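You operate a simulated robot arm through the tools that you are given. There is no shell and no other tool. Be economical: measure what you need, move in short steps, check, and stop when the job is done.

You run a simulated two-armed robot. Do the job below in one go: nothing can be reset, and whatever is moved stays where it is left.

## Task
Wipe up the spill on the far end of the right table with the blue rag and put it back.

It is judged by the outcome, as a careful person would: the job done as asked, and still so three seconds after it is handed in. It fails if anything else is knocked over, pushed out of place, dropped, spilled or broken.

## Robot
Two 7-joint arms with two-finger parallel grippers on one trunk, on a base that drives. Base frame: it is fixed to the floor where the robot stands at the start and does not move with it; the origin is under the middle of the robot, x ahead of it, y to its left, z up; the surface under the hand at the start is at about z = 880. Lengths are in mm, angles in rad, forces in N, time in s.
The left shoulder is at the start at [48, 216, 1169], the right one opposite. With the tool pointing down near the work surface each hand reaches from about 280 to 920 mm from the robot's upright axis, wherever it stands, measured 20 degrees to its own side. Payload 4.4 kg a hand.
The tool frame of a hand sits at the grasp point between the pads (the TCP): z along the fingers, y along the line on which they close. The tips reach 23 mm beyond it. The gripper opens to 94 mm. The fingers are 38 mm wide and 10 mm thick; the gripper's body (54 by 96 mm) begins 39 mm behind the TCP.
Orientation is told as [roll, pitch, yaw] about the base's x, y, z axes, in that order, counted from this pose: with the fingers straight down and closing along the base's y, the tool's x points along the base's -x, its y along +y and its z along -z.

## Interface
- The arms move only by the tool step_arm. It takes "left_rows", "right_rows" or both (then of equal length, played together; a hand with none holds still); each is a list that holds one entry, the list of rows, each a list of 7 numbers: the turn, a rotation vector about the tool's x, y, z in units of 120 degrees (1.0 is 120 degrees), then the shift along the tool's x, y, z in units of 250 mm (1.0 is 250 mm), then the gripper command, from -1 (shut) to 1 (fully open), values between in proportion. In form: [[[rx, ry, rz, dx, dy, dz, grip], ...]]. A call has 1 to 10 rows; each row is the pose to reach, as a shift and turn from the pose commanded when the call began, along the tool's axes at that moment. A call with a number of a shift or a turn outside -1 to 1 is refused whole. Each row takes 0.2 s and may step no farther than 50 mm and 0.15 rad from the row before; otherwise, or with a gripper value out of range, the whole call is refused. A pose out of reach is approached as far as the arm can. The call stops where the force on the tool passes 40 N (or 10 N more than at its start, if that is more) or the arm is blocked; 0.2 s more then pass. Each finger travels about 108 mm/s and halts on what it meets, pressing with about 35 N; the grip force reading is that of the motor and also rises with nothing between the fingers. The clock runs only during rows and for 0.2 s after the last one: add rows that repeat a pose to give the fingers time. It gives the time, the measured TCP pose, the force on the tool (base axes), the opening and the grip force at its end, in the units of the frame above (readings bear some noise), with the torque about the TCP (base axes, N m) and any sound that the robot's microphone picked up.
- Cameras (640 x 400 px; columns grow to the right, rows downward): "scene" is now at [149.3, -19.1, 1358.7]; the picture's right is [-0.22, -0.97, 0.01], its down [-0.44, 0.09, -0.89] and it looks along [0.87, -0.20, -0.45] (base axes); focal length 270 px, centre (320, 200). "left" rides on the left gripper at [86, -16, -75] in its tool frame; the picture's right is [0.18, 0.98, 0.00], its down [-0.58, 0.11, -0.81] and it looks along [-0.79, 0.15, 0.59] (tool axes); focal length 243 px, centre (320, 200). "right" rides on the right gripper at [86, 16, -74] in its tool frame; the picture's right is [-0.18, 0.98, 0.00], its down [-0.58, -0.11, -0.81] and it looks along [-0.79, -0.15, 0.59] (tool axes); focal length 243 px, centre (320, 200). There is no depth. A picture from a camera that has moved, and an enlarged one, comes with that camera's place and axes in the base frame and with its lens. The place of the scene camera against the robot may be out by one fixed shift of up to 12 mm in any direction.
- snapshot(camera): a new picture of that camera. The clock stands still meanwhile.
- move_column(by): slides the trunk up (or, below 0, down) by that many mm; the arms and the scene camera ride with it, the base frame stays. It gives what a move gives, with no picture.
- steer(legs): drives the robot by 1 to 6 legs, each [ahead, left, turn to the left] in mm, mm and rad, along the robot's own axes; the way and the turn of a leg run together, so that a leg with both is an arc; at most 1500 mm and 3.142 rad a leg. The arms and the cameras ride along, it lands a little off, and it stops where it bumps. It gives what a move gives.
- turn_head(pan, tilt): turns the head with the scene camera to pan (to the left, within 1.396 rad either way) and tilt (down, from -0.506 to 1.204), counted from straight ahead of the robot. It gives what a move gives.
- inspect(camera, box): a new picture of the part [left, top, right, bottom] of that camera's present view, enlarged. The clock stands still meanwhile.
- finish_job(): hands the job in; it is judged then, once.

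Go step by step. Nothing tells you exact positions but the pictures and the camera data: compare them with the known pose of the tool, close in by small moves and look again before you grip or let go. The budget is 120 turns and 88 pictures, counting those below and the enlarged ones. Unless the task says otherwise, let go and move clear before handing in.

The tools are called after "Emit:" as name(argument=value, ...) on one line, values as JSON. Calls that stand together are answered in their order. step_arm: Moves the arms, as the interface text tells. Its arguments: {"type":"object","properties":{"left_rows":{"type":"array"},"right_rows":{"type":"array"}},"required":[]} The other tools are called the same way: move_column (by) slides the trunk up or down; steer (legs) drives the base; turn_head (pan, tilt) turns the head that bears the scene camera; snapshot (camera) takes a picture; inspect (camera, box) takes an enlarged picture of a part of a camera's view; finish_job () hands the job in.

At the start:

```text
time_s: 0.0
left_eef_pos: [578.8, 115.2, 1073.8]
left_tool_rot: [-0.009, -0.002, 0.0]
left_wrist_force: [0.6, 0.4, 0.0]
left_torque: [0.01, 0.01, 0.02]
left_gripper_width: 94.1
left_grasp_force: 0.0
right_eef_pos: [517.1, -467.6, 1175.2]
right_tool_rot: [-0.008, 0.0, 0.001]
right_wrist_force: [0.5, 0.3, 0.4]
right_torque: [-0.01, 0.01, -0.02]
right_gripper_width: 94.2
right_grasp_force: 0.0
trunk travel left (down, up): [-250.0, 313.0]
robot x, y, heading: [-2.9, -1.1, -0.002]
head pan, tilt: [-0.225, 0.471]
```

scene: 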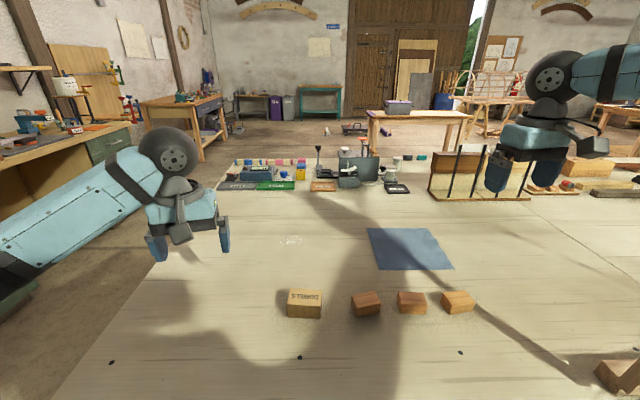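
right: 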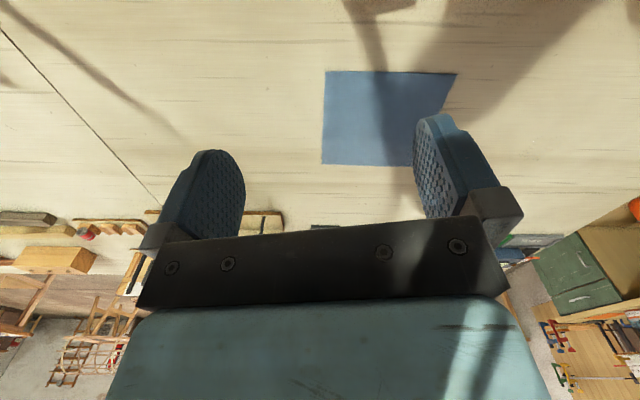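
left: 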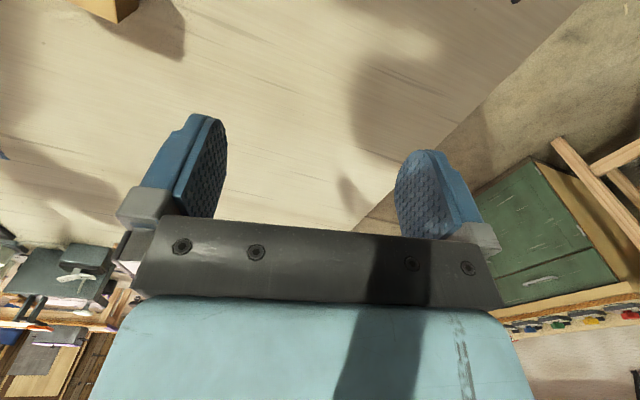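

I see the blue rag flat on the table at about (718, -421) and a faint wet patch near (830, -84). A seam to the right may be where the right table begins, so I'll look around first.

Emit:
inspect(camera="scene", box=[200, 140, 480, 320])

Emit:
turn_head(pan=-0.9, tilt=0.5)

Emit:
snapshot(camera="scene")

```text
2.22 times, centred on (340, 230) of scene
camera zoom: at [149.3, -19.1, 1358.7], right [-0.22, -0.97, 0.01], down [-0.44, 0.09, -0.89], along [0.87, -0.2, -0.45], focal length 601 px, centre (276, 133)
```

zoom: 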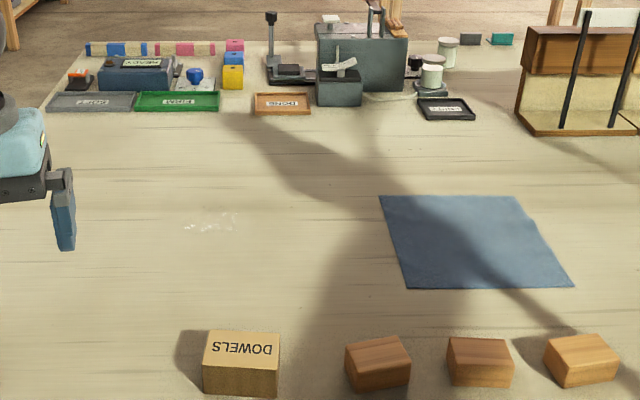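

```text
time_s: 1.1
left_eef_pos: [577.3, 115.5, 1074.9]
left_tool_rot: [-0.008, -0.003, 0.001]
left_wrist_force: [-0.8, 0.5, 0.1]
left_torque: [0.0, 0.03, -0.01]
left_gripper_width: 93.9
left_grasp_force: 0.0
right_eef_pos: [518.0, -469.0, 1174.5]
right_tool_rot: [-0.009, -0.002, 0.002]
right_wrist_force: [0.2, -0.9, -0.1]
right_torque: [0.0, 0.0, -0.01]
right_gripper_width: 94.2
right_grasp_force: 0.0
trunk travel left (down, up): [-250.0, 313.0]
robot x, y, heading: [-0.3, -1.7, 0.005]
head pan, tilt: [-0.901, 0.499]
```

```text
83 pictures are left
camera scene: at [116.5, -70.2, 1356.6], right [-0.78, -0.62, 0.0], down [-0.3, 0.37, -0.88], along [0.55, -0.69, -0.47], focal length 270 px, centre (320, 200)
```

scene: 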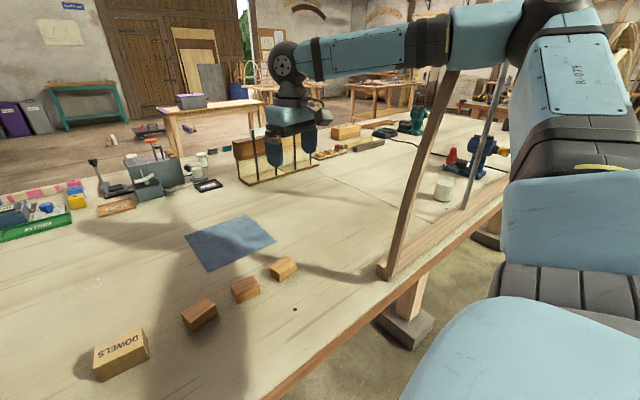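

The seam confirms a second, right table farther to -y, with the arm hiding part of it. I'll zoom in and also pan farther.

Emit:
inspect(camera="scene", box=[230, 90, 530, 290])

Emit:
turn_head(pan=-1.35, tilt=0.4)

Emit:
snapshot(camera="scene")

```text
2.00 times, centred on (380, 190) of scene
camera zoom: at [116.5, -70.2, 1356.6], right [-0.78, -0.62, 0.0], down [-0.3, 0.37, -0.88], along [0.55, -0.69, -0.47], focal length 541 px, centre (200, 220)
```

zoom: 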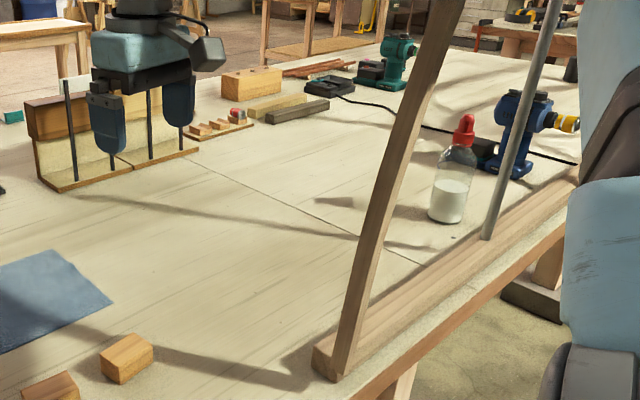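

```text
time_s: 1.9
left_eef_pos: [578.7, 115.4, 1074.5]
left_tool_rot: [-0.007, -0.001, 0.002]
left_wrist_force: [0.1, 0.1, -1.2]
left_torque: [0.03, -0.02, -0.01]
left_gripper_width: 93.9
left_grasp_force: 0.1
right_eef_pos: [517.5, -468.2, 1176.1]
right_tool_rot: [-0.009, -0.002, 0.002]
right_wrist_force: [0.0, 0.3, 0.8]
right_torque: [0.0, 0.04, 0.03]
right_gripper_width: 94.1
right_grasp_force: 0.0
trunk travel left (down, up): [-250.0, 313.0]
robot x, y, heading: [2.1, -2.3, -0.002]
head pan, tilt: [-1.349, 0.4]
```

```text
81 pictures are left
camera scene: at [80.4, -89.1, 1365.8], right [-0.98, -0.22, 0.0], down [-0.08, 0.37, -0.92], along [0.2, -0.9, -0.38], focal length 270 px, centre (320, 200)
```

scene: 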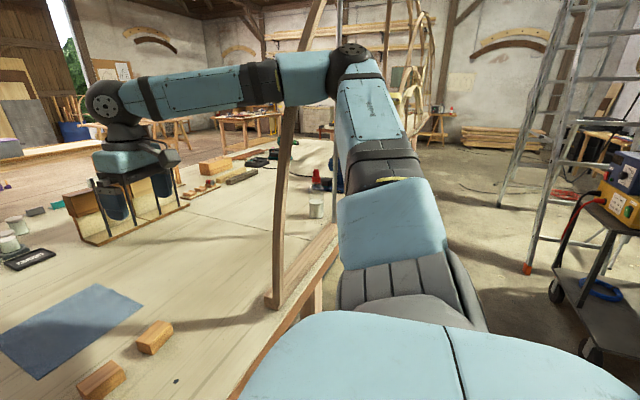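

The seam is at about y = -880, so the right table lies beyond it. A tall bent-wood frame stands on the near edge from about (317, -575), and I have to keep clear of it. I'll raise the trunk for a better view of the far end.

Emit:
move_column(by=300)

Emit:
turn_head(pan=-1.0, tilt=0.5)

Emit:
snapshot(camera="scene")

Emit:
snapshot(camera="right")

```text
time_s: 5.0
left_eef_pos: [579.9, 108.6, 1373.3]
left_tool_rot: [-0.001, 0.0, 0.002]
left_wrist_force: [0.5, 1.0, 0.7]
left_torque: [0.0, -0.02, -0.02]
left_gripper_width: 94.0
left_grasp_force: 0.0
right_eef_pos: [519.5, -474.7, 1469.1]
right_tool_rot: [0.0, 0.0, 0.0]
right_wrist_force: [-0.6, 0.2, 0.5]
right_torque: [-0.02, 0.0, -0.03]
right_gripper_width: 93.9
right_grasp_force: 0.0
trunk travel left (down, up): [-550.0, 13.0]
robot x, y, heading: [-0.1, 0.3, -0.002]
head pan, tilt: [-1.349, 0.4]
```

```text
time_s: 5.8
left_eef_pos: [580.3, 110.1, 1373.9]
left_tool_rot: [-0.001, 0.002, 0.002]
left_wrist_force: [-0.3, 0.8, -0.3]
left_torque: [-0.01, 0.0, 0.01]
left_gripper_width: 93.9
left_grasp_force: 0.1
right_eef_pos: [520.1, -475.8, 1469.7]
right_tool_rot: [0.0, -0.001, 0.001]
right_wrist_force: [0.5, 0.4, -0.7]
right_torque: [-0.01, 0.02, -0.02]
right_gripper_width: 94.1
right_grasp_force: 0.0
trunk travel left (down, up): [-550.0, 13.0]
robot x, y, heading: [-0.0, 2.1, 0.001]
head pan, tilt: [-1.0, 0.499]
```

```text
80 pictures are left
camera scene: at [111.3, -83.7, 1655.8], right [-0.84, -0.54, 0.0], down [-0.26, 0.4, -0.88], along [0.47, -0.74, -0.48], focal length 270 px, centre (320, 200)
```

scene: 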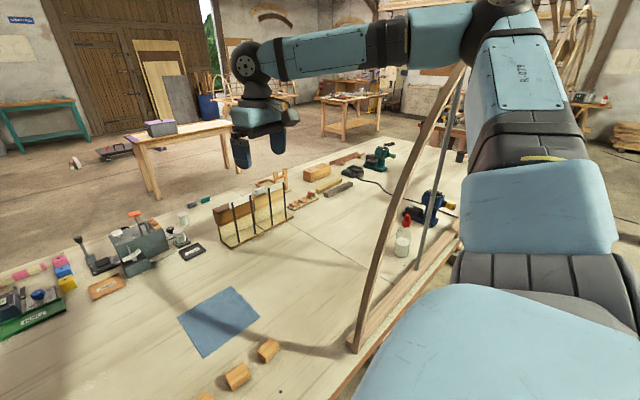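

```text
79 pictures are left
camera right: at [432.4, -458.0, 1545.2], right [0.18, 0.98, 0.0], down [0.58, -0.11, 0.81], along [0.79, -0.15, -0.59], focal length 243 px, centre (320, 200)
```

right: 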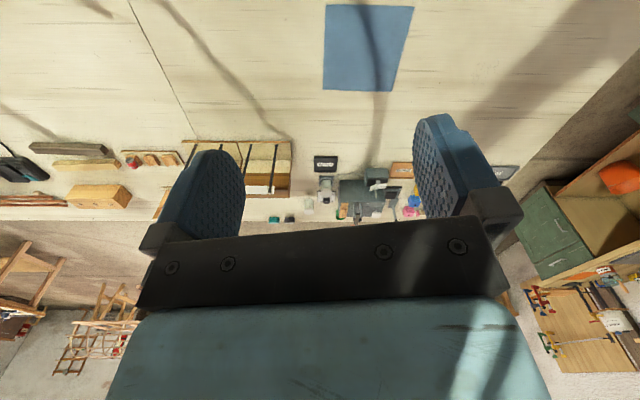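

Emit:
inspect(camera="scene", box=[290, 120, 480, 260])

```text
2.86 times, centred on (385, 190) of scene
camera zoom: at [111.3, -83.7, 1655.8], right [-0.84, -0.54, 0.0], down [-0.26, 0.4, -0.88], along [0.47, -0.74, -0.48], focal length 772 px, centre (134, 229)
```

zoom: 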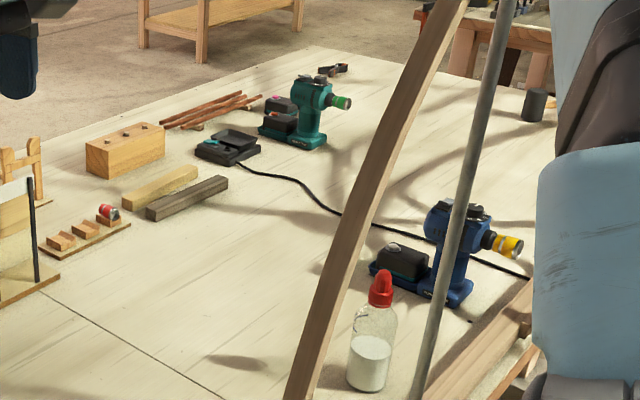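

The right table runs to about y = -2750, so I'll have to drive there. The rag comes first: it's centred near (712, -405). I'll lower the trunk and bring the right hand over it.

Emit:
move_column(by=-300)

Emit:
step_arm(right_rows=[[[0, 0, 0, -0.15, 0.05, 0, 1], [0, 0, 0, -0.3, 0.1, 0.1, 1], [0, 0, 0, -0.45, 0.15, 0.25, 1], [0, 0, 0, -0.6, 0.2, 0.4, 1], [0, 0, 0, -0.6, 0.24, 0.55, 1], [0, 0, 0, -0.6, 0.24, 0.6, 1]]])

Emit:
snapshot(camera="right")

Emit:
turn_head(pan=-0.4, tilt=0.6)

Emit:
snapshot(camera="scene")

```text
time_s: 8.8
left_eef_pos: [577.4, 114.9, 1074.3]
left_tool_rot: [-0.005, -0.002, 0.004]
left_wrist_force: [0.3, -0.4, -0.5]
left_torque: [-0.01, 0.0, 0.03]
left_gripper_width: 94.0
left_grasp_force: 0.1
right_eef_pos: [517.4, -469.3, 1176.4]
right_tool_rot: [-0.007, -0.003, 0.0]
right_wrist_force: [0.1, 0.0, 0.1]
right_torque: [0.01, -0.01, 0.02]
right_gripper_width: 94.0
right_grasp_force: 0.1
trunk travel left (down, up): [-250.0, 313.0]
robot x, y, heading: [1.9, 4.6, 0.002]
head pan, tilt: [-1.0, 0.499]
```

```text
refused: row 3 steps farther than a row can; nothing moved
```

```text
77 pictures are left
camera right: at [430.2, -450.8, 1250.6], right [0.18, 0.98, -0.01], down [0.58, -0.1, 0.81], along [0.8, -0.15, -0.59], focal length 243 px, centre (320, 200)
```

right: 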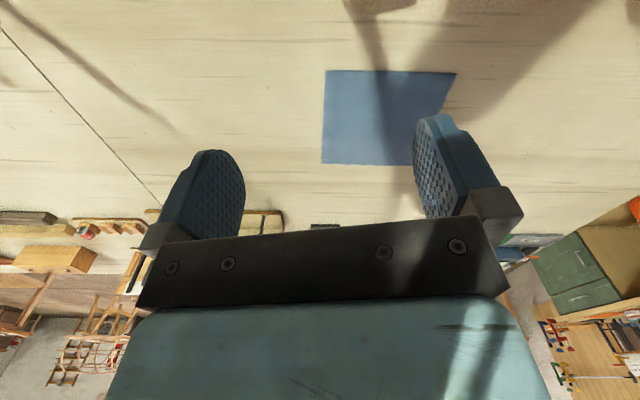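

```text
time_s: 9.8
left_eef_pos: [577.2, 114.9, 1073.8]
left_tool_rot: [-0.005, -0.003, 0.001]
left_wrist_force: [0.6, -0.3, 0.0]
left_torque: [0.02, 0.01, 0.02]
left_gripper_width: 93.9
left_grasp_force: 0.0
right_eef_pos: [517.1, -468.2, 1175.1]
right_tool_rot: [-0.009, -0.005, 0.002]
right_wrist_force: [-1.5, -0.4, -0.4]
right_torque: [-0.01, 0.0, -0.02]
right_gripper_width: 93.9
right_grasp_force: 0.0
trunk travel left (down, up): [-250.0, 313.0]
robot x, y, heading: [-1.1, -0.0, -0.006]
head pan, tilt: [-0.4, 0.6]
```

```text
76 pictures are left
camera scene: at [141.0, -33.6, 1347.4], right [-0.39, -0.92, 0.01], down [-0.52, 0.21, -0.83], along [0.76, -0.33, -0.56], focal length 270 px, centre (320, 200)
```

scene: 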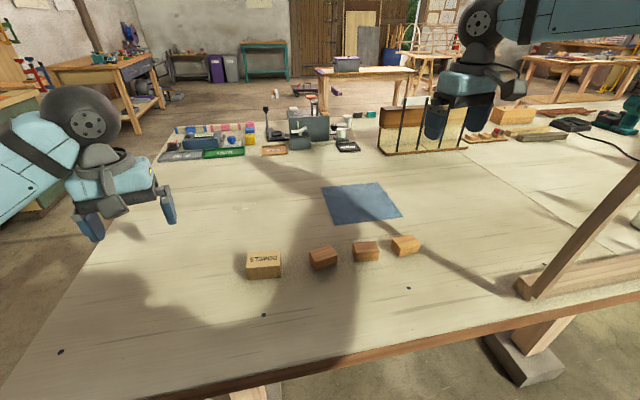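

I'll approach in smaller steps to above the rag.

Emit:
step_arm(right_rows=[[[0, 0, 0, -0.156, 0.046, 0.09, 1], [0, 0, 0, -0.312, 0.093, 0.18, 1], [0, 0, 0, -0.468, 0.139, 0.27, 1], [0, 0, 0, -0.624, 0.186, 0.36, 1], [0, 0, 0, -0.78, 0.232, 0.45, 1], [0, 0, 0, -0.78, 0.232, 0.6, 1]]])

Emit:
snapshot(camera="right")

Emit:
snapshot(camera="scene")

```text
time_s: 11.2
left_eef_pos: [581.0, 105.9, 1073.0]
left_tool_rot: [0.001, 0.002, 0.0]
left_wrist_force: [0.2, -0.9, -0.6]
left_torque: [0.04, 0.03, -0.01]
left_gripper_width: 93.8
left_grasp_force: 0.0
right_eef_pos: [716.5, -418.0, 1018.0]
right_tool_rot: [0.003, 0.001, 0.0]
right_wrist_force: [-0.4, -0.8, -0.9]
right_torque: [0.05, 0.01, -0.02]
right_gripper_width: 93.8
right_grasp_force: 0.1
trunk travel left (down, up): [-250.0, 313.0]
robot x, y, heading: [2.6, 0.6, 0.001]
head pan, tilt: [-0.4, 0.6]
```

```text
75 pictures are left
camera right: at [629.6, -401.4, 1093.6], right [0.18, 0.98, 0.0], down [0.58, -0.11, 0.81], along [0.79, -0.15, -0.59], focal length 243 px, centre (320, 200)
```

right: 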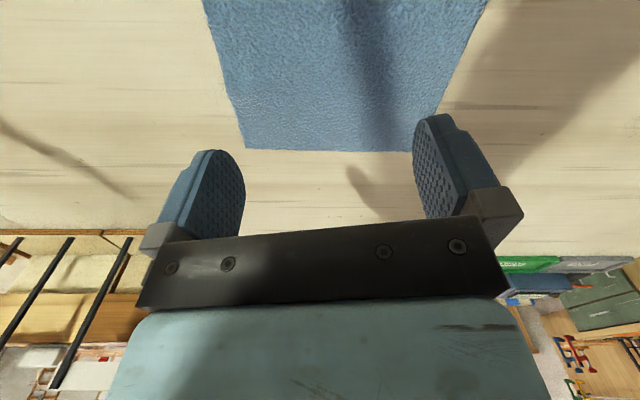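

```text
74 pictures are left
camera scene: at [144.8, -44.5, 1346.4], right [-0.39, -0.92, 0.0], down [-0.52, 0.22, -0.82], along [0.76, -0.32, -0.57], focal length 270 px, centre (320, 200)
```

scene: 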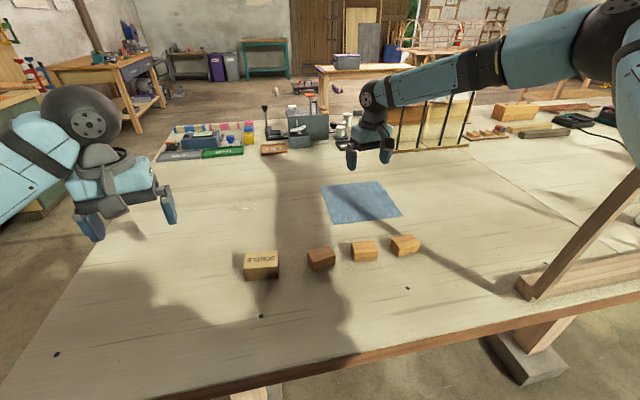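

The rag's corners put its centre near (726, -408), about 200 x 190 mm and turned around 12°. I'll go down at the centre until the tips touch, then pinch.

Emit:
step_arm(right_rows=[[[0, 0, 0, -0.04, 0.03, 0.15, 1], [0, 0, 0, -0.04, 0.03, 0.3, 1], [0, 0, 0, -0.04, 0.03, 0.4, 0.6], [0, 0, 0, -0.04, 0.03, 0.44, 0.6], [0, 0, 0, -0.04, 0.03, 0.46, 0.6]]])

Emit:
snapshot(camera="right")

```text
time_s: 12.4
left_eef_pos: [578.5, 109.1, 1072.9]
left_tool_rot: [0.0, -0.001, 0.002]
left_wrist_force: [-0.3, 0.1, -0.7]
left_torque: [0.01, 0.01, 0.0]
left_gripper_width: 94.3
left_grasp_force: 0.0
right_eef_pos: [706.6, -414.1, 917.6]
right_tool_rot: [0.001, -0.003, 0.001]
right_wrist_force: [-0.2, 0.4, -1.2]
right_torque: [0.02, 0.0, 0.0]
right_gripper_width: 75.0
right_grasp_force: 0.0
right hand out of reach, approached as far as the arm can: row 3, 4, 5
trunk travel left (down, up): [-250.0, 313.0]
robot x, y, heading: [-1.5, 4.1, 0.0]
head pan, tilt: [-0.4, 0.6]
```

```text
73 pictures are left
camera right: at [620.5, -397.3, 993.2], right [0.18, 0.98, 0.0], down [0.58, -0.11, 0.81], along [0.79, -0.15, -0.59], focal length 243 px, centre (320, 200)
```

right: 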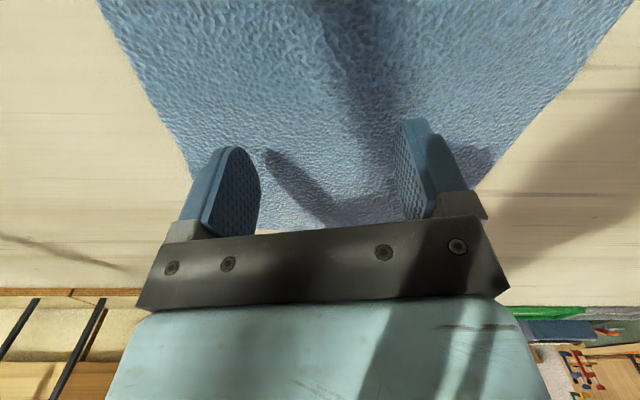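

The arm falls short at this trunk height, so I'll lift a little, lower the trunk and come down again.

Emit:
step_arm(right_rows=[[[0, 0, 0, 0, 0, -0.15, 1], [0, 0, 0, 0, 0, -0.35, 1]]])

Emit:
move_column(by=-70)

```text
time_s: 13.0
left_eef_pos: [579.6, 109.8, 1074.0]
left_tool_rot: [0.001, 0.0, -0.001]
left_wrist_force: [0.3, 0.4, 0.0]
left_torque: [-0.03, -0.04, 0.02]
left_gripper_width: 93.7
left_grasp_force: 0.0
right_eef_pos: [707.0, -415.6, 1004.4]
right_tool_rot: [-0.001, -0.001, 0.0]
right_wrist_force: [-0.5, 0.4, 0.0]
right_torque: [0.0, 0.0, 0.0]
right_gripper_width: 94.2
right_grasp_force: 0.1
trunk travel left (down, up): [-250.0, 313.0]
robot x, y, heading: [2.2, 1.3, -0.0]
head pan, tilt: [-0.4, 0.6]
```

```text
time_s: 14.1
left_eef_pos: [580.2, 108.1, 1003.4]
left_tool_rot: [0.0, -0.001, 0.001]
left_wrist_force: [-0.2, 0.2, -1.1]
left_torque: [0.04, -0.02, -0.01]
left_gripper_width: 93.9
left_grasp_force: 0.1
right_eef_pos: [707.1, -413.6, 933.8]
right_tool_rot: [0.0, 0.0, 0.0]
right_wrist_force: [-0.1, 0.3, 0.9]
right_torque: [-0.02, -0.04, -0.01]
right_gripper_width: 93.8
right_grasp_force: 0.0
trunk travel left (down, up): [-180.0, 383.0]
robot x, y, heading: [0.2, -1.5, 0.002]
head pan, tilt: [-0.4, 0.6]
```

Emit:
step_arm(right_rows=[[[0, 0, 0, -0.06, 0, 0, 0.7], [0, 0, 0, -0.06, 0, 0.06, 0.7], [0, 0, 0, -0.06, 0, 0.1, 0.7], [0, 0, 0, -0.06, 0, 0.125, 0.7]]])

Emit:
snapshot(camera="right")

```text
time_s: 15.1
left_eef_pos: [578.4, 108.2, 1004.6]
left_tool_rot: [0.0, 0.001, 0.002]
left_wrist_force: [0.5, 0.4, 0.4]
left_torque: [0.0, -0.02, -0.01]
left_gripper_width: 93.8
left_grasp_force: 0.0
right_eef_pos: [723.9, -414.2, 904.0]
right_tool_rot: [0.001, -0.003, -0.001]
right_wrist_force: [1.0, -0.5, 7.8]
right_torque: [0.04, 0.04, 0.01]
right_gripper_width: 79.7
right_grasp_force: 0.0
trunk travel left (down, up): [-180.0, 383.0]
robot x, y, heading: [-2.0, -2.2, 0.003]
head pan, tilt: [-0.4, 0.6]
```

```text
72 pictures are left
camera right: at [636.8, -396.9, 978.9], right [0.18, 0.98, 0.0], down [0.58, -0.11, 0.81], along [0.79, -0.15, -0.59], focal length 243 px, centre (320, 200)
```

right: 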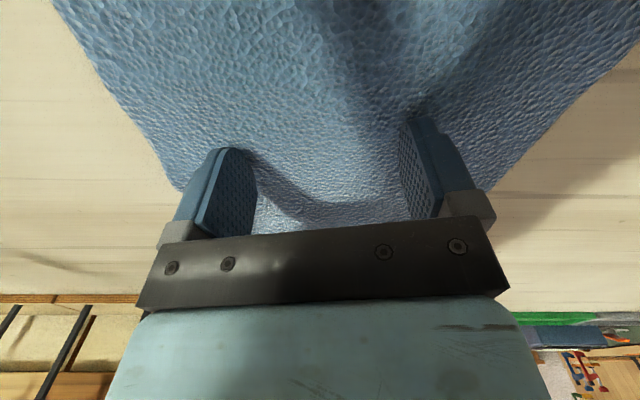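

The tips press the rag lightly at 7.8 N, so I'll close and lift a little.

Emit:
step_arm(right_rows=[[[0, 0, 0, 0, 0, 0, 0.2], [0, 0, 0, 0, 0, 0, -0.4], [0, 0, 0, 0, 0, 0, -1], [0, 0, 0, 0, 0, 0, -1], [0, 0, 0, 0, 0, 0, -1], [0, 0, 0, 0, 0, 0, -1]]])

Emit:
snapshot(camera="right")

```text
time_s: 16.5
left_eef_pos: [578.6, 109.8, 1004.7]
left_tool_rot: [0.001, -0.001, 0.003]
left_wrist_force: [0.3, -0.2, -1.0]
left_torque: [0.02, 0.03, -0.02]
left_gripper_width: 94.0
left_grasp_force: 0.0
right_eef_pos: [722.1, -413.0, 904.1]
right_tool_rot: [-0.002, -0.001, 0.0]
right_wrist_force: [1.7, 0.6, 13.0]
right_torque: [0.05, 0.06, 0.01]
right_gripper_width: 2.5
right_grasp_force: 35.2
trunk travel left (down, up): [-180.0, 383.0]
robot x, y, heading: [3.2, -2.1, -0.001]
head pan, tilt: [-0.4, 0.6]
```

```text
71 pictures are left
camera right: at [636.3, -396.5, 978.9], right [0.18, 0.98, 0.0], down [0.58, -0.11, 0.81], along [0.79, -0.15, -0.59], focal length 243 px, centre (320, 200)
```

right: 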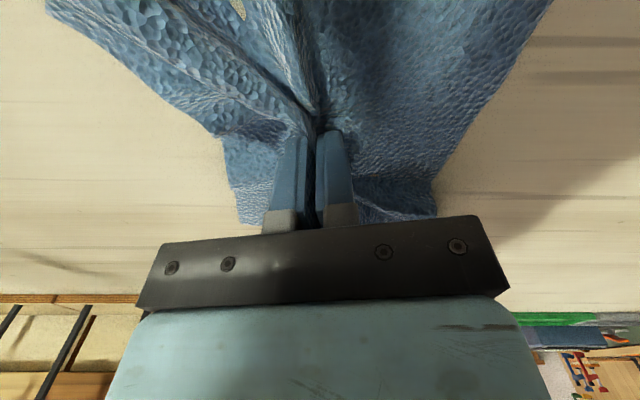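

The rag is a real cloth and is now bunched in the grip. I'll lift it high, then draw both hands in before driving. The edge and seam show the tables are turned about -0.2 rad to my heading.

Emit:
step_arm(right_rows=[[[0, 0, 0, 0, 0, -0.18, -1], [0, 0, 0, 0, 0, -0.36, -1], [0, 0, 0, 0, 0, -0.54, -1], [0, 0, 0, 0, 0, -0.72, -1], [0, 0, 0, 0, 0, -0.9, -1], [0, 0, 0, 0.18, 0, -0.9, -1], [0, 0, 0, 0.36, 0, -0.9, -1], [0, 0, 0, 0.54, 0, -0.9, -1], [0, 0, 0, 0.72, 0, -0.9, -1], [0, 0, 0, 0.9, 0, -0.9, -1]]])

Emit:
step_arm(right_rows=[[[0, 0, 0, 0.15, 0.05, 0, -1], [0, 0, 0, 0.3, 0.1, 0, -1], [0, 0, 0, 0.45, 0.15, 0, -1], [0, 0, 0, 0.5, 0.2, 0, -1], [0, 0, 0, 0.5, 0.2, 0, -1]]], left_rows=[[[0, 0, 0, 0.18, 0.02, 0, 1], [0, 0, 0, 0.36, 0.04, 0, 1], [0, 0, 0, 0.54, 0.08, 0, 1], [0, 0, 0, 0.72, 0.12, 0, 1], [0, 0, 0, 0.9, 0.16, 0, 1]]])

Emit:
snapshot(camera="scene")

```text
time_s: 18.7
left_eef_pos: [578.2, 114.1, 1003.2]
left_tool_rot: [-0.008, -0.004, 0.0]
left_wrist_force: [-1.1, -0.7, -0.2]
left_torque: [0.05, -0.04, 0.0]
left_gripper_width: 94.1
left_grasp_force: 0.1
right_eef_pos: [493.1, -407.9, 1133.9]
right_tool_rot: [-0.009, -0.004, -0.001]
right_wrist_force: [-0.3, -1.2, 0.3]
right_torque: [0.07, -0.02, -0.01]
right_gripper_width: 2.5
right_grasp_force: 34.8
trunk travel left (down, up): [-180.0, 383.0]
robot x, y, heading: [-1.1, -2.2, -0.002]
head pan, tilt: [-0.4, 0.6]
```

```text
time_s: 19.9
left_eef_pos: [352.4, 147.4, 1001.1]
left_tool_rot: [0.0, 0.0, 0.002]
left_wrist_force: [-0.7, 0.5, -0.3]
left_torque: [0.0, -0.04, -0.02]
left_gripper_width: 94.2
left_grasp_force: 0.1
right_eef_pos: [371.7, -365.4, 1127.4]
right_tool_rot: [-0.001, -0.001, 0.0]
right_wrist_force: [0.2, -0.2, 0.2]
right_torque: [0.02, 0.0, 0.04]
right_gripper_width: 2.6
right_grasp_force: 35.1
trunk travel left (down, up): [-180.0, 383.0]
robot x, y, heading: [-0.9, 1.7, -0.001]
head pan, tilt: [-0.4, 0.6]
```

```text
70 pictures are left
camera scene: at [142.8, -41.8, 1276.8], right [-0.39, -0.92, 0.0], down [-0.52, 0.22, -0.83], along [0.76, -0.32, -0.56], focal length 270 px, centre (320, 200)
```

scene: 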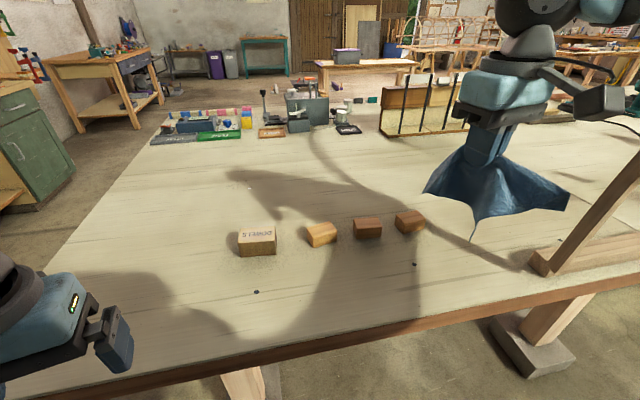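

Both hands are drawn in and the rag hangs from the right one. I'll back away from the table, then look right.

Emit:
steer(legs=[[-350, 0, 0], [0, 0, -0.2]])

Emit:
turn_head(pan=-1.3, tilt=0.4)

Emit:
snapshot(camera="scene")

```text
time_s: 22.9
left_eef_pos: [25.8, 74.2, 1001.5]
left_tool_rot: [0.002, 0.0, -0.202]
left_wrist_force: [0.1, -0.7, 0.2]
left_torque: [0.0, 0.02, 0.03]
left_gripper_width: 94.0
left_grasp_force: 0.1
right_eef_pos: [-57.7, -432.4, 1128.8]
right_tool_rot: [0.001, 0.001, -0.2]
right_wrist_force: [0.3, 0.0, -0.2]
right_torque: [0.0, 0.05, 0.02]
right_gripper_width: 2.5
right_grasp_force: 34.7
trunk travel left (down, up): [-180.0, 383.0]
robot x, y, heading: [-349.5, 1.0, -0.197]
head pan, tilt: [-0.4, 0.6]
```

```text
time_s: 24.1
left_eef_pos: [27.1, 74.6, 1001.9]
left_tool_rot: [0.0, 0.0, -0.201]
left_wrist_force: [-0.6, -0.2, -0.5]
left_torque: [-0.01, 0.01, -0.01]
left_gripper_width: 93.9
left_grasp_force: 0.0
right_eef_pos: [-57.7, -432.0, 1128.3]
right_tool_rot: [0.001, -0.001, -0.201]
right_wrist_force: [0.4, 0.8, 0.1]
right_torque: [-0.02, -0.02, 0.03]
right_gripper_width: 2.4
right_grasp_force: 35.2
trunk travel left (down, up): [-180.0, 383.0]
robot x, y, heading: [-346.4, 0.4, -0.2]
head pan, tilt: [-1.3, 0.4]
```

```text
69 pictures are left
camera scene: at [-282.1, -112.7, 1294.9], right [-1.0, -0.07, 0.0], down [-0.03, 0.39, -0.92], along [0.06, -0.92, -0.39], focal length 270 px, centre (320, 200)
```

scene: 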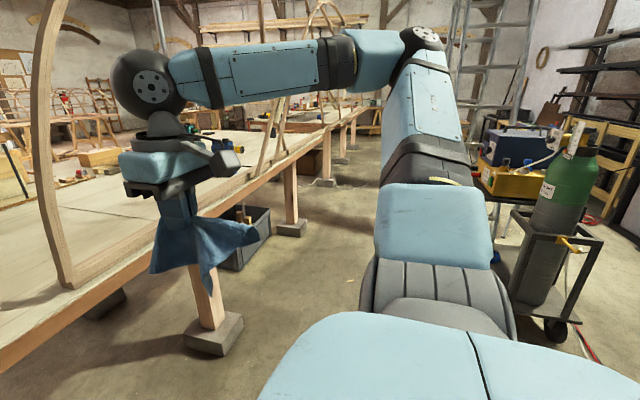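

The aisle to the right looks clear: table edge on one side, gas cart and ladder well back. I'll drive right along the edge in two stages.

Emit:
steer(legs=[[0, -1000, 0]])

Emit:
turn_head(pan=-0.9, tilt=0.4)

Emit:
snapshot(camera="scene")

```text
time_s: 33.4
left_eef_pos: [-175.6, -923.2, 1001.5]
left_tool_rot: [0.001, -0.001, -0.197]
left_wrist_force: [0.2, 0.5, 0.2]
left_torque: [0.03, 0.02, -0.01]
left_gripper_width: 93.9
left_grasp_force: 0.1
right_eef_pos: [-256.7, -1431.3, 1128.0]
right_tool_rot: [0.001, 0.001, -0.195]
right_wrist_force: [0.8, -0.9, -0.2]
right_torque: [-0.02, 0.0, 0.03]
right_gripper_width: 2.5
right_grasp_force: 35.0
trunk travel left (down, up): [-180.0, 383.0]
robot x, y, heading: [-551.8, -997.7, -0.193]
head pan, tilt: [-1.3, 0.4]
```

```text
time_s: 34.2
left_eef_pos: [-174.8, -923.4, 1000.8]
left_tool_rot: [-0.001, 0.0, -0.197]
left_wrist_force: [0.0, -0.5, -0.6]
left_torque: [0.01, 0.0, 0.03]
left_gripper_width: 94.0
left_grasp_force: 0.1
right_eef_pos: [-257.3, -1430.5, 1128.2]
right_tool_rot: [-0.001, -0.001, -0.197]
right_wrist_force: [0.7, -0.2, 0.0]
right_torque: [0.02, 0.0, 0.01]
right_gripper_width: 2.5
right_grasp_force: 35.0
trunk travel left (down, up): [-180.0, 383.0]
robot x, y, heading: [-551.4, -1002.7, -0.197]
head pan, tilt: [-0.901, 0.4]
```

```text
68 pictures are left
camera scene: at [-447.7, -1102.8, 1294.9], right [-0.89, -0.46, 0.0], down [-0.18, 0.35, -0.92], along [0.42, -0.82, -0.39], focal length 270 px, centre (320, 200)
```

scene: 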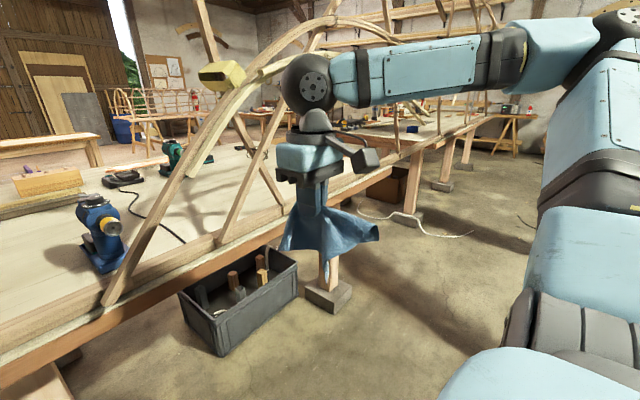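

The arched frame stands along the table's near edge, and the bin is under the table. I'll carry on to the right.

Emit:
steer(legs=[[0, -900, 0]])

Emit:
snapshot(camera="scene")

Emit:
turn_head(pan=-0.2, tilt=0.4)

Emit:
snapshot(camera="scene")

```text
time_s: 42.4
left_eef_pos: [-350.0, -1797.4, 1000.3]
left_tool_rot: [0.001, -0.001, -0.2]
left_wrist_force: [-0.4, 0.4, -1.0]
left_torque: [-0.03, 0.0, -0.01]
left_gripper_width: 93.9
left_grasp_force: 0.0
right_eef_pos: [-433.5, -2304.1, 1128.0]
right_tool_rot: [-0.001, 0.0, -0.199]
right_wrist_force: [0.2, 0.8, -0.4]
right_torque: [-0.02, 0.01, 0.06]
right_gripper_width: 2.7
right_grasp_force: 35.6
trunk travel left (down, up): [-180.0, 383.0]
robot x, y, heading: [-726.4, -1870.9, -0.205]
head pan, tilt: [-0.901, 0.4]
```

```text
67 pictures are left
camera scene: at [-623.2, -1975.7, 1294.9], right [-0.89, -0.45, 0.0], down [-0.18, 0.35, -0.92], along [0.42, -0.82, -0.39], focal length 270 px, centre (320, 200)
```

scene: 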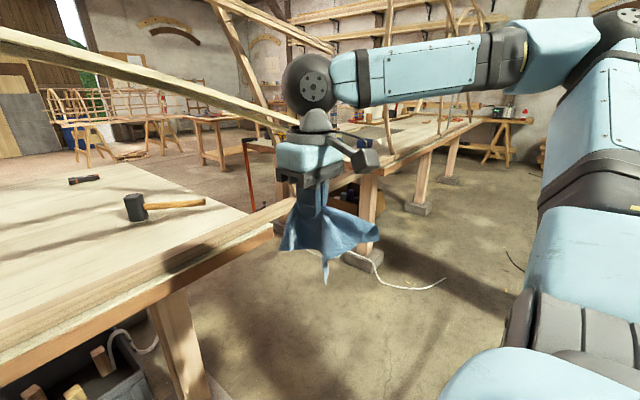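

```text
time_s: 43.5
left_eef_pos: [-349.6, -1796.8, 1001.7]
left_tool_rot: [-0.002, 0.001, -0.2]
left_wrist_force: [-0.7, -0.3, 0.4]
left_torque: [-0.03, 0.02, -0.01]
left_gripper_width: 93.8
left_grasp_force: 0.0
right_eef_pos: [-432.9, -2303.8, 1128.4]
right_tool_rot: [0.001, 0.0, -0.202]
right_wrist_force: [-0.1, 0.5, 0.2]
right_torque: [0.04, 0.01, 0.05]
right_gripper_width: 2.3
right_grasp_force: 34.7
trunk travel left (down, up): [-180.0, 383.0]
robot x, y, heading: [-727.4, -1870.0, -0.202]
head pan, tilt: [-0.201, 0.4]
```

```text
66 pictures are left
camera scene: at [-579.9, -1929.3, 1294.9], right [-0.39, -0.92, 0.0], down [-0.36, 0.15, -0.92], along [0.85, -0.36, -0.39], focal length 270 px, centre (320, 200)
```

scene: 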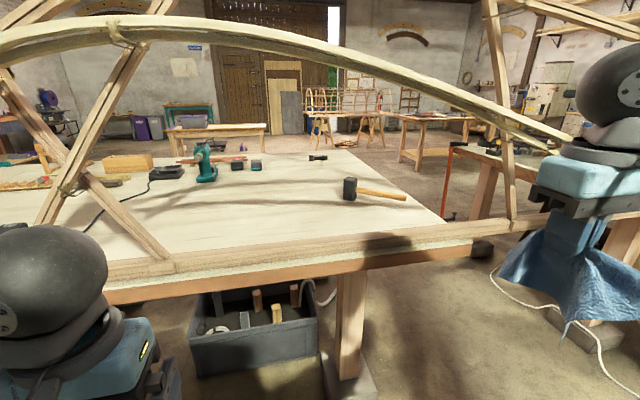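

I now see the right table's end with a mallet on it, and further tables beyond a gap. I'll zoom in for the spill.

Emit:
inspect(camera="scene", box=[140, 130, 500, 290])

Emit:
inspect(camera="scene", box=[400, 80, 640, 240])

```text
1.78 times, centred on (320, 210) of scene
camera zoom: at [-579.9, -1929.3, 1294.9], right [-0.39, -0.92, 0.0], down [-0.36, 0.15, -0.92], along [0.85, -0.36, -0.39], focal length 480 px, centre (320, 182)
```

zoom: 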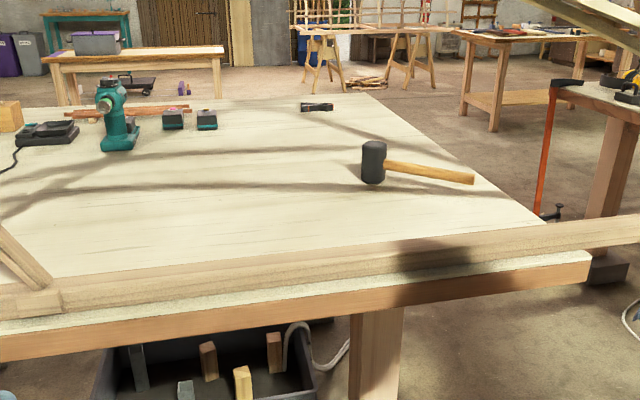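

```text
2.50 times, centred on (520, 160) of scene
camera zoom: at [-579.9, -1929.3, 1294.9], right [-0.39, -0.92, 0.0], down [-0.36, 0.15, -0.92], along [0.85, -0.36, -0.39], focal length 676 px, centre (-180, 300)
```

zoom: 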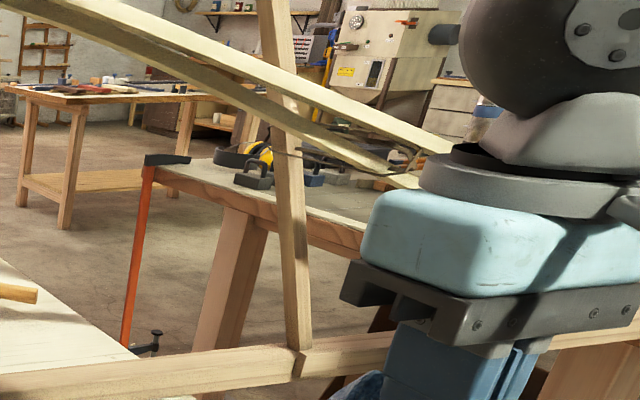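

There is another table past a gap, with the long frame bridging both. I'll move farther right to view it.

Emit:
steer(legs=[[0, -700, 0]])

Emit:
snapshot(camera="scene")

Emit:
turn_head(pan=-0.8, tilt=0.4)

Emit:
snapshot(camera="scene")

```text
time_s: 46.6
left_eef_pos: [-386.6, -2011.7, 1001.3]
left_tool_rot: [0.0, -0.001, -0.206]
left_wrist_force: [-0.3, 0.2, 0.1]
left_torque: [0.03, 0.03, 0.01]
left_gripper_width: 93.8
left_grasp_force: 0.2
right_eef_pos: [-472.1, -2518.3, 1128.2]
right_tool_rot: [-0.003, 0.0, -0.205]
right_wrist_force: [0.9, -0.3, 0.6]
right_torque: [0.0, -0.01, 0.06]
right_gripper_width: 2.4
right_grasp_force: 35.2
trunk travel left (down, up): [-180.0, 383.0]
robot x, y, heading: [-763.0, -2084.0, -0.207]
head pan, tilt: [-0.201, 0.4]
stopped in leg 1: the robot was blocked; the commanded pose is now the measured one
```

```text
63 pictures are left
camera scene: at [-616.6, -2142.4, 1294.9], right [-0.4, -0.92, 0.0], down [-0.36, 0.15, -0.92], along [0.85, -0.36, -0.39], focal length 270 px, centre (320, 200)
```

scene: 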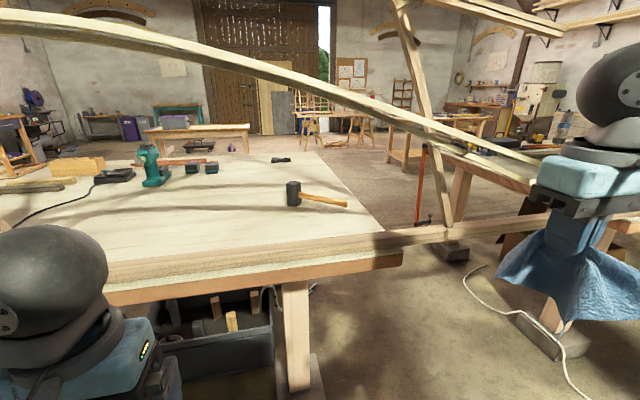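

```text
time_s: 47.6
left_eef_pos: [-385.3, -2013.0, 1000.3]
left_tool_rot: [-0.001, 0.0, -0.203]
left_wrist_force: [0.0, 0.7, 0.8]
left_torque: [-0.04, 0.0, 0.0]
left_gripper_width: 94.2
left_grasp_force: 0.0
right_eef_pos: [-473.2, -2518.1, 1127.4]
right_tool_rot: [-0.001, 0.002, -0.204]
right_wrist_force: [-0.6, 0.0, -0.1]
right_torque: [0.0, 0.04, 0.04]
right_gripper_width: 2.4
right_grasp_force: 34.8
trunk travel left (down, up): [-180.0, 383.0]
robot x, y, heading: [-761.0, -2084.0, -0.209]
head pan, tilt: [-0.799, 0.4]
```

```text
62 pictures are left
camera scene: at [-651.9, -2184.1, 1294.9], right [-0.84, -0.54, 0.0], down [-0.21, 0.33, -0.92], along [0.49, -0.78, -0.39], focal length 270 px, centre (320, 200)
```

scene: 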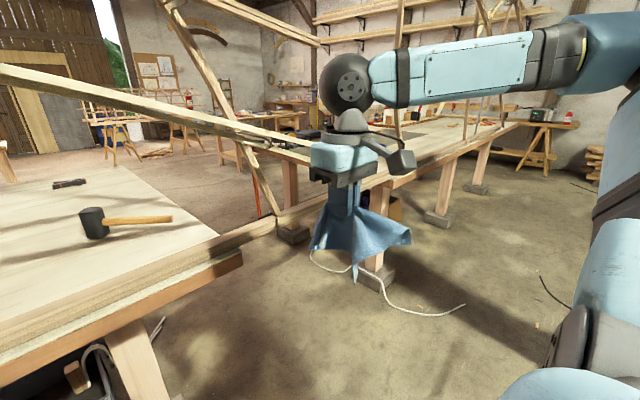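

The base was blocked by something, so I'll look to the right and down. I'll also zoom in on the mallet end of this table for a faint spill.

Emit:
turn_head(pan=-1.39, tilt=0.8)

Emit:
snapshot(camera="scene")

Emit:
turn_head(pan=0.0, tilt=0.4)

Emit:
inspect(camera="scene", box=[190, 140, 350, 240])

Emit:
inspect(camera="scene", box=[40, 140, 200, 240])

```text
time_s: 48.6
left_eef_pos: [-384.9, -2011.9, 1001.1]
left_tool_rot: [-0.001, -0.001, -0.205]
left_wrist_force: [0.7, 0.5, -0.5]
left_torque: [0.0, 0.01, 0.03]
left_gripper_width: 93.8
left_grasp_force: 0.1
right_eef_pos: [-472.7, -2518.3, 1130.2]
right_tool_rot: [-0.002, 0.0, -0.207]
right_wrist_force: [0.5, -0.1, -0.6]
right_torque: [0.0, -0.03, 0.0]
right_gripper_width: 2.4
right_grasp_force: 35.2
trunk travel left (down, up): [-180.0, 383.0]
robot x, y, heading: [-765.9, -2083.0, -0.208]
head pan, tilt: [-1.389, 0.799]
```

```text
61 pictures are left
camera scene: at [-703.5, -2186.6, 1259.8], right [-1.0, 0.02, 0.0], down [0.02, 0.72, -0.7], along [-0.02, -0.7, -0.72], focal length 270 px, centre (320, 200)
```

scene: 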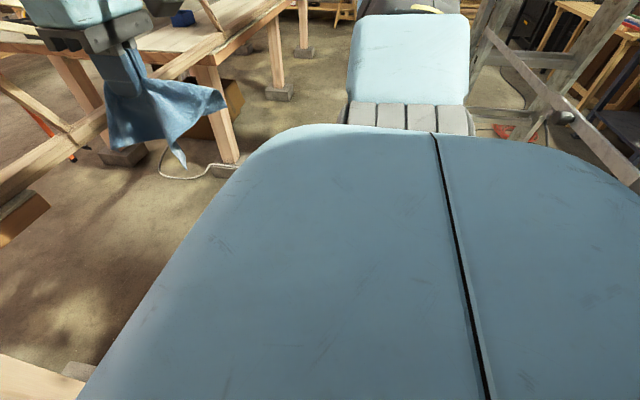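

```text
time_s: 50.1
left_eef_pos: [-384.9, -2011.5, 1001.5]
left_tool_rot: [-0.001, 0.0, -0.206]
left_wrist_force: [0.5, 0.7, -0.5]
left_torque: [-0.01, -0.02, 0.01]
left_gripper_width: 93.9
left_grasp_force: 0.1
right_eef_pos: [-472.4, -2518.8, 1128.2]
right_tool_rot: [-0.001, -0.001, -0.206]
right_wrist_force: [0.2, -0.5, -0.6]
right_torque: [-0.01, -0.01, 0.02]
right_gripper_width: 2.3
right_grasp_force: 35.1
trunk travel left (down, up): [-180.0, 383.0]
robot x, y, heading: [-764.1, -2087.1, -0.2]
head pan, tilt: [0.0, 0.4]
```

```text
4.00 times, centred on (270, 190) of scene
camera zoom: at [-610.9, -2124.9, 1294.9], right [-0.2, -0.98, 0.0], down [-0.38, 0.08, -0.92], along [0.9, -0.19, -0.39], focal length 1081 px, centre (520, 240)
```

zoom: 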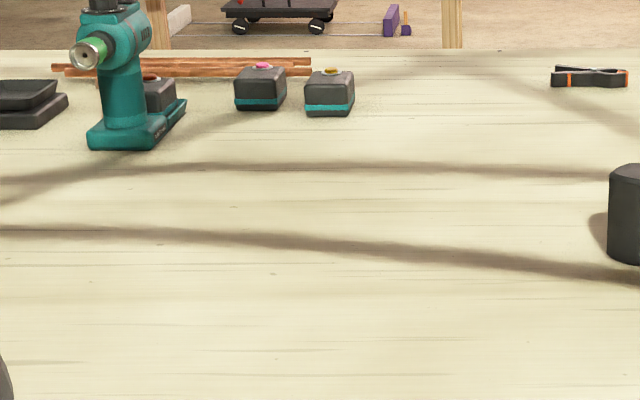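

```text
4.00 times, centred on (120, 190) of scene
camera zoom: at [-610.9, -2124.9, 1294.9], right [-0.2, -0.98, 0.0], down [-0.38, 0.08, -0.92], along [0.9, -0.19, -0.39], focal length 1081 px, centre (1120, 240)
```

zoom: 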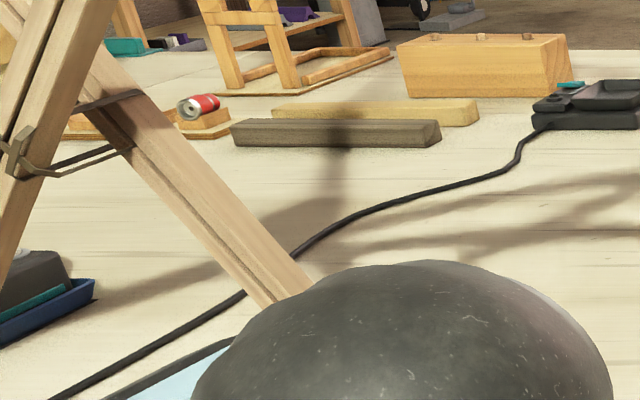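

There's no spill on this table, so it must be on the one past the gap. The ladder at my right rear probably blocked me, so I'll back off left and turn to face down the aisle.

Emit:
steer(legs=[[0, 300, 0], [0, 0, -1.57]])

Emit:
turn_head(pan=0.0, tilt=0.45)

Emit:
snapshot(camera="scene")

```text
time_s: 57.2
left_eef_pos: [-630.8, -2166.3, 1001.7]
left_tool_rot: [0.0, 0.001, -1.786]
left_wrist_force: [0.2, 0.0, -0.8]
left_torque: [-0.02, 0.0, 0.03]
left_gripper_width: 94.1
left_grasp_force: 0.0
right_eef_pos: [-1136.6, -2073.8, 1129.0]
right_tool_rot: [-0.002, -0.001, -1.785]
right_wrist_force: [-0.1, 0.7, -0.4]
right_torque: [0.0, 0.0, 0.0]
right_gripper_width: 2.5
right_grasp_force: 35.0
trunk travel left (down, up): [-180.0, 383.0]
robot x, y, heading: [-696.7, -1789.3, -1.785]
head pan, tilt: [0.0, 0.4]
```

```text
time_s: 57.9
left_eef_pos: [-631.6, -2166.6, 1001.6]
left_tool_rot: [-0.001, 0.001, -1.784]
left_wrist_force: [-0.4, -0.8, 0.7]
left_torque: [-0.02, -0.05, 0.02]
left_gripper_width: 93.9
left_grasp_force: 0.1
right_eef_pos: [-1137.0, -2075.6, 1129.0]
right_tool_rot: [-0.002, 0.0, -1.786]
right_wrist_force: [0.6, -0.6, -0.2]
right_torque: [0.01, -0.01, 0.03]
right_gripper_width: 2.3
right_grasp_force: 35.1
trunk travel left (down, up): [-180.0, 383.0]
robot x, y, heading: [-698.5, -1789.6, -1.782]
head pan, tilt: [0.0, 0.45]
```

```text
58 pictures are left
camera scene: at [-739.6, -1951.8, 1290.2], right [-0.98, 0.21, 0.0], down [0.09, 0.42, -0.9], along [-0.19, -0.88, -0.43], focal length 270 px, centre (320, 200)
```

scene: 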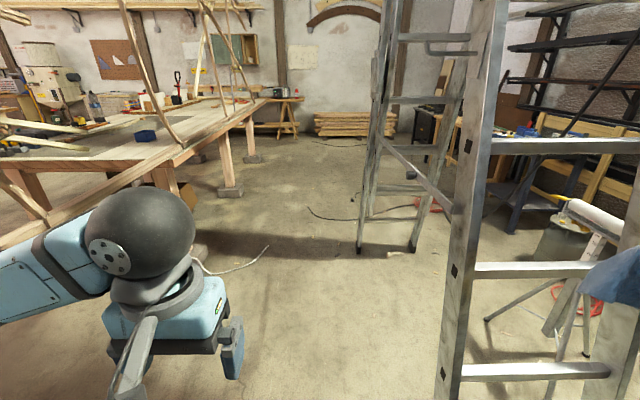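

The ladder stands about 1 m from the table row, and the far table runs a long way off. I'll straighten both arms forward so the elbows tuck in for the narrow passage.

Emit:
step_arm(right_rows=[[[0, 0, 0, -0.17, 0.05, 0, -1], [0, 0, 0, -0.34, 0.1, 0, -1], [0, 0, 0, -0.51, 0.15, 0, -1], [0, 0, 0, -0.68, 0.2, 0, -1], [0, 0, 0, -0.85, 0.25, 0, -1]]], left_rows=[[[0, 0, 0, -0.17, 0.02, 0, 1], [0, 0, 0, -0.34, 0.04, 0, 1], [0, 0, 0, -0.51, 0.06, 0, 1], [0, 0, 0, -0.68, 0.08, 0, 1], [0, 0, 0, -0.85, 0.1, 0, 1]]])

Emit:
step_arm(right_rows=[[[0, 0, 0, -0.17, 0.06, 0, -1], [0, 0, 0, -0.34, 0.12, 0, -1], [0, 0, 0, -0.51, 0.18, 0, -1], [0, 0, 0, -0.68, 0.24, 0, -1], [0, 0, 0, -0.85, 0.3, 0, -1]]], left_rows=[[[0, 0, 0, -0.17, 0.02, 0, 1], [0, 0, 0, -0.34, 0.04, 0, 1], [0, 0, 0, -0.51, 0.06, 0, 1], [0, 0, 0, -0.68, 0.08, 0, 1], [0, 0, 0, -0.85, 0.1, 0, 1]]])

Emit:
turn_head(pan=0.0, tilt=0.3)

Emit:
snapshot(camera="scene")

```text
time_s: 59.0
left_eef_pos: [-652.1, -2383.8, 998.3]
left_tool_rot: [-0.002, 0.003, -1.785]
left_wrist_force: [0.4, 0.2, 0.0]
left_torque: [0.05, 0.01, 0.02]
left_gripper_width: 94.4
left_grasp_force: 0.0
right_eef_pos: [-1123.8, -2298.7, 1126.0]
right_tool_rot: [-0.002, 0.002, -1.785]
right_wrist_force: [1.0, -0.7, -1.0]
right_torque: [0.03, -0.02, -0.01]
right_gripper_width: 2.8
right_grasp_force: 35.3
trunk travel left (down, up): [-180.0, 383.0]
robot x, y, heading: [-699.4, -1790.1, -1.784]
head pan, tilt: [0.0, 0.45]
```

```text
time_s: 59.7
left_eef_pos: [-661.0, -2463.6, 1001.5]
left_tool_rot: [0.001, 0.002, -1.785]
left_wrist_force: [0.3, -0.2, 0.1]
left_torque: [0.01, 0.01, 0.01]
left_gripper_width: 94.0
left_grasp_force: 0.0
right_eef_pos: [-1113.9, -2378.0, 1127.1]
right_tool_rot: [-0.006, 0.019, -1.796]
right_wrist_force: [-7.2, 22.4, 7.4]
right_torque: [-0.96, 0.12, -1.11]
right_gripper_width: 2.6
right_grasp_force: 35.0
right hand out of reach, approached as far as the arm can: row 3
trunk travel left (down, up): [-180.0, 383.0]
robot x, y, heading: [-698.9, -1788.1, -1.785]
head pan, tilt: [0.0, 0.45]
stopped in row 3 (right hand): the force on the tool passed its limit at 132 N (the readings are from after the stop); the commanded pose is now the measured one
```

```text
time_s: 60.4
left_eef_pos: [-659.8, -2465.9, 1000.8]
left_tool_rot: [-0.001, 0.002, -1.785]
left_wrist_force: [0.1, 0.5, 0.0]
left_torque: [0.03, 0.0, -0.04]
left_gripper_width: 94.2
left_grasp_force: 0.0
right_eef_pos: [-1111.1, -2378.2, 1129.1]
right_tool_rot: [-0.008, 0.016, -1.797]
right_wrist_force: [0.8, 4.7, 2.1]
right_torque: [-0.26, 0.18, -0.14]
right_gripper_width: 2.3
right_grasp_force: 34.9
trunk travel left (down, up): [-180.0, 383.0]
robot x, y, heading: [-701.1, -1788.0, -1.786]
head pan, tilt: [0.0, 0.3]
```

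```text
57 pictures are left
camera scene: at [-739.7, -1952.3, 1304.3], right [-0.98, 0.21, 0.0], down [0.06, 0.29, -0.96], along [-0.21, -0.93, -0.3], focal length 270 px, centre (320, 200)
```

scene: 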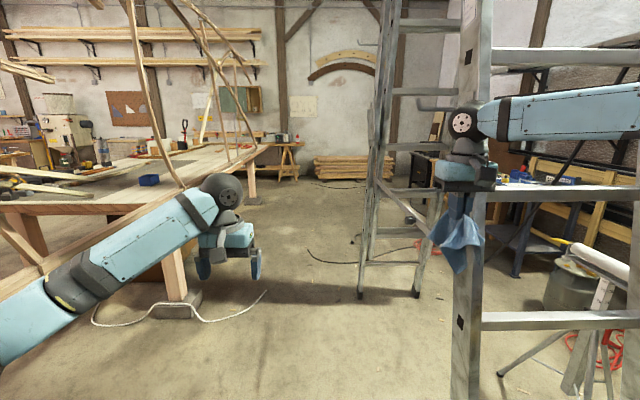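

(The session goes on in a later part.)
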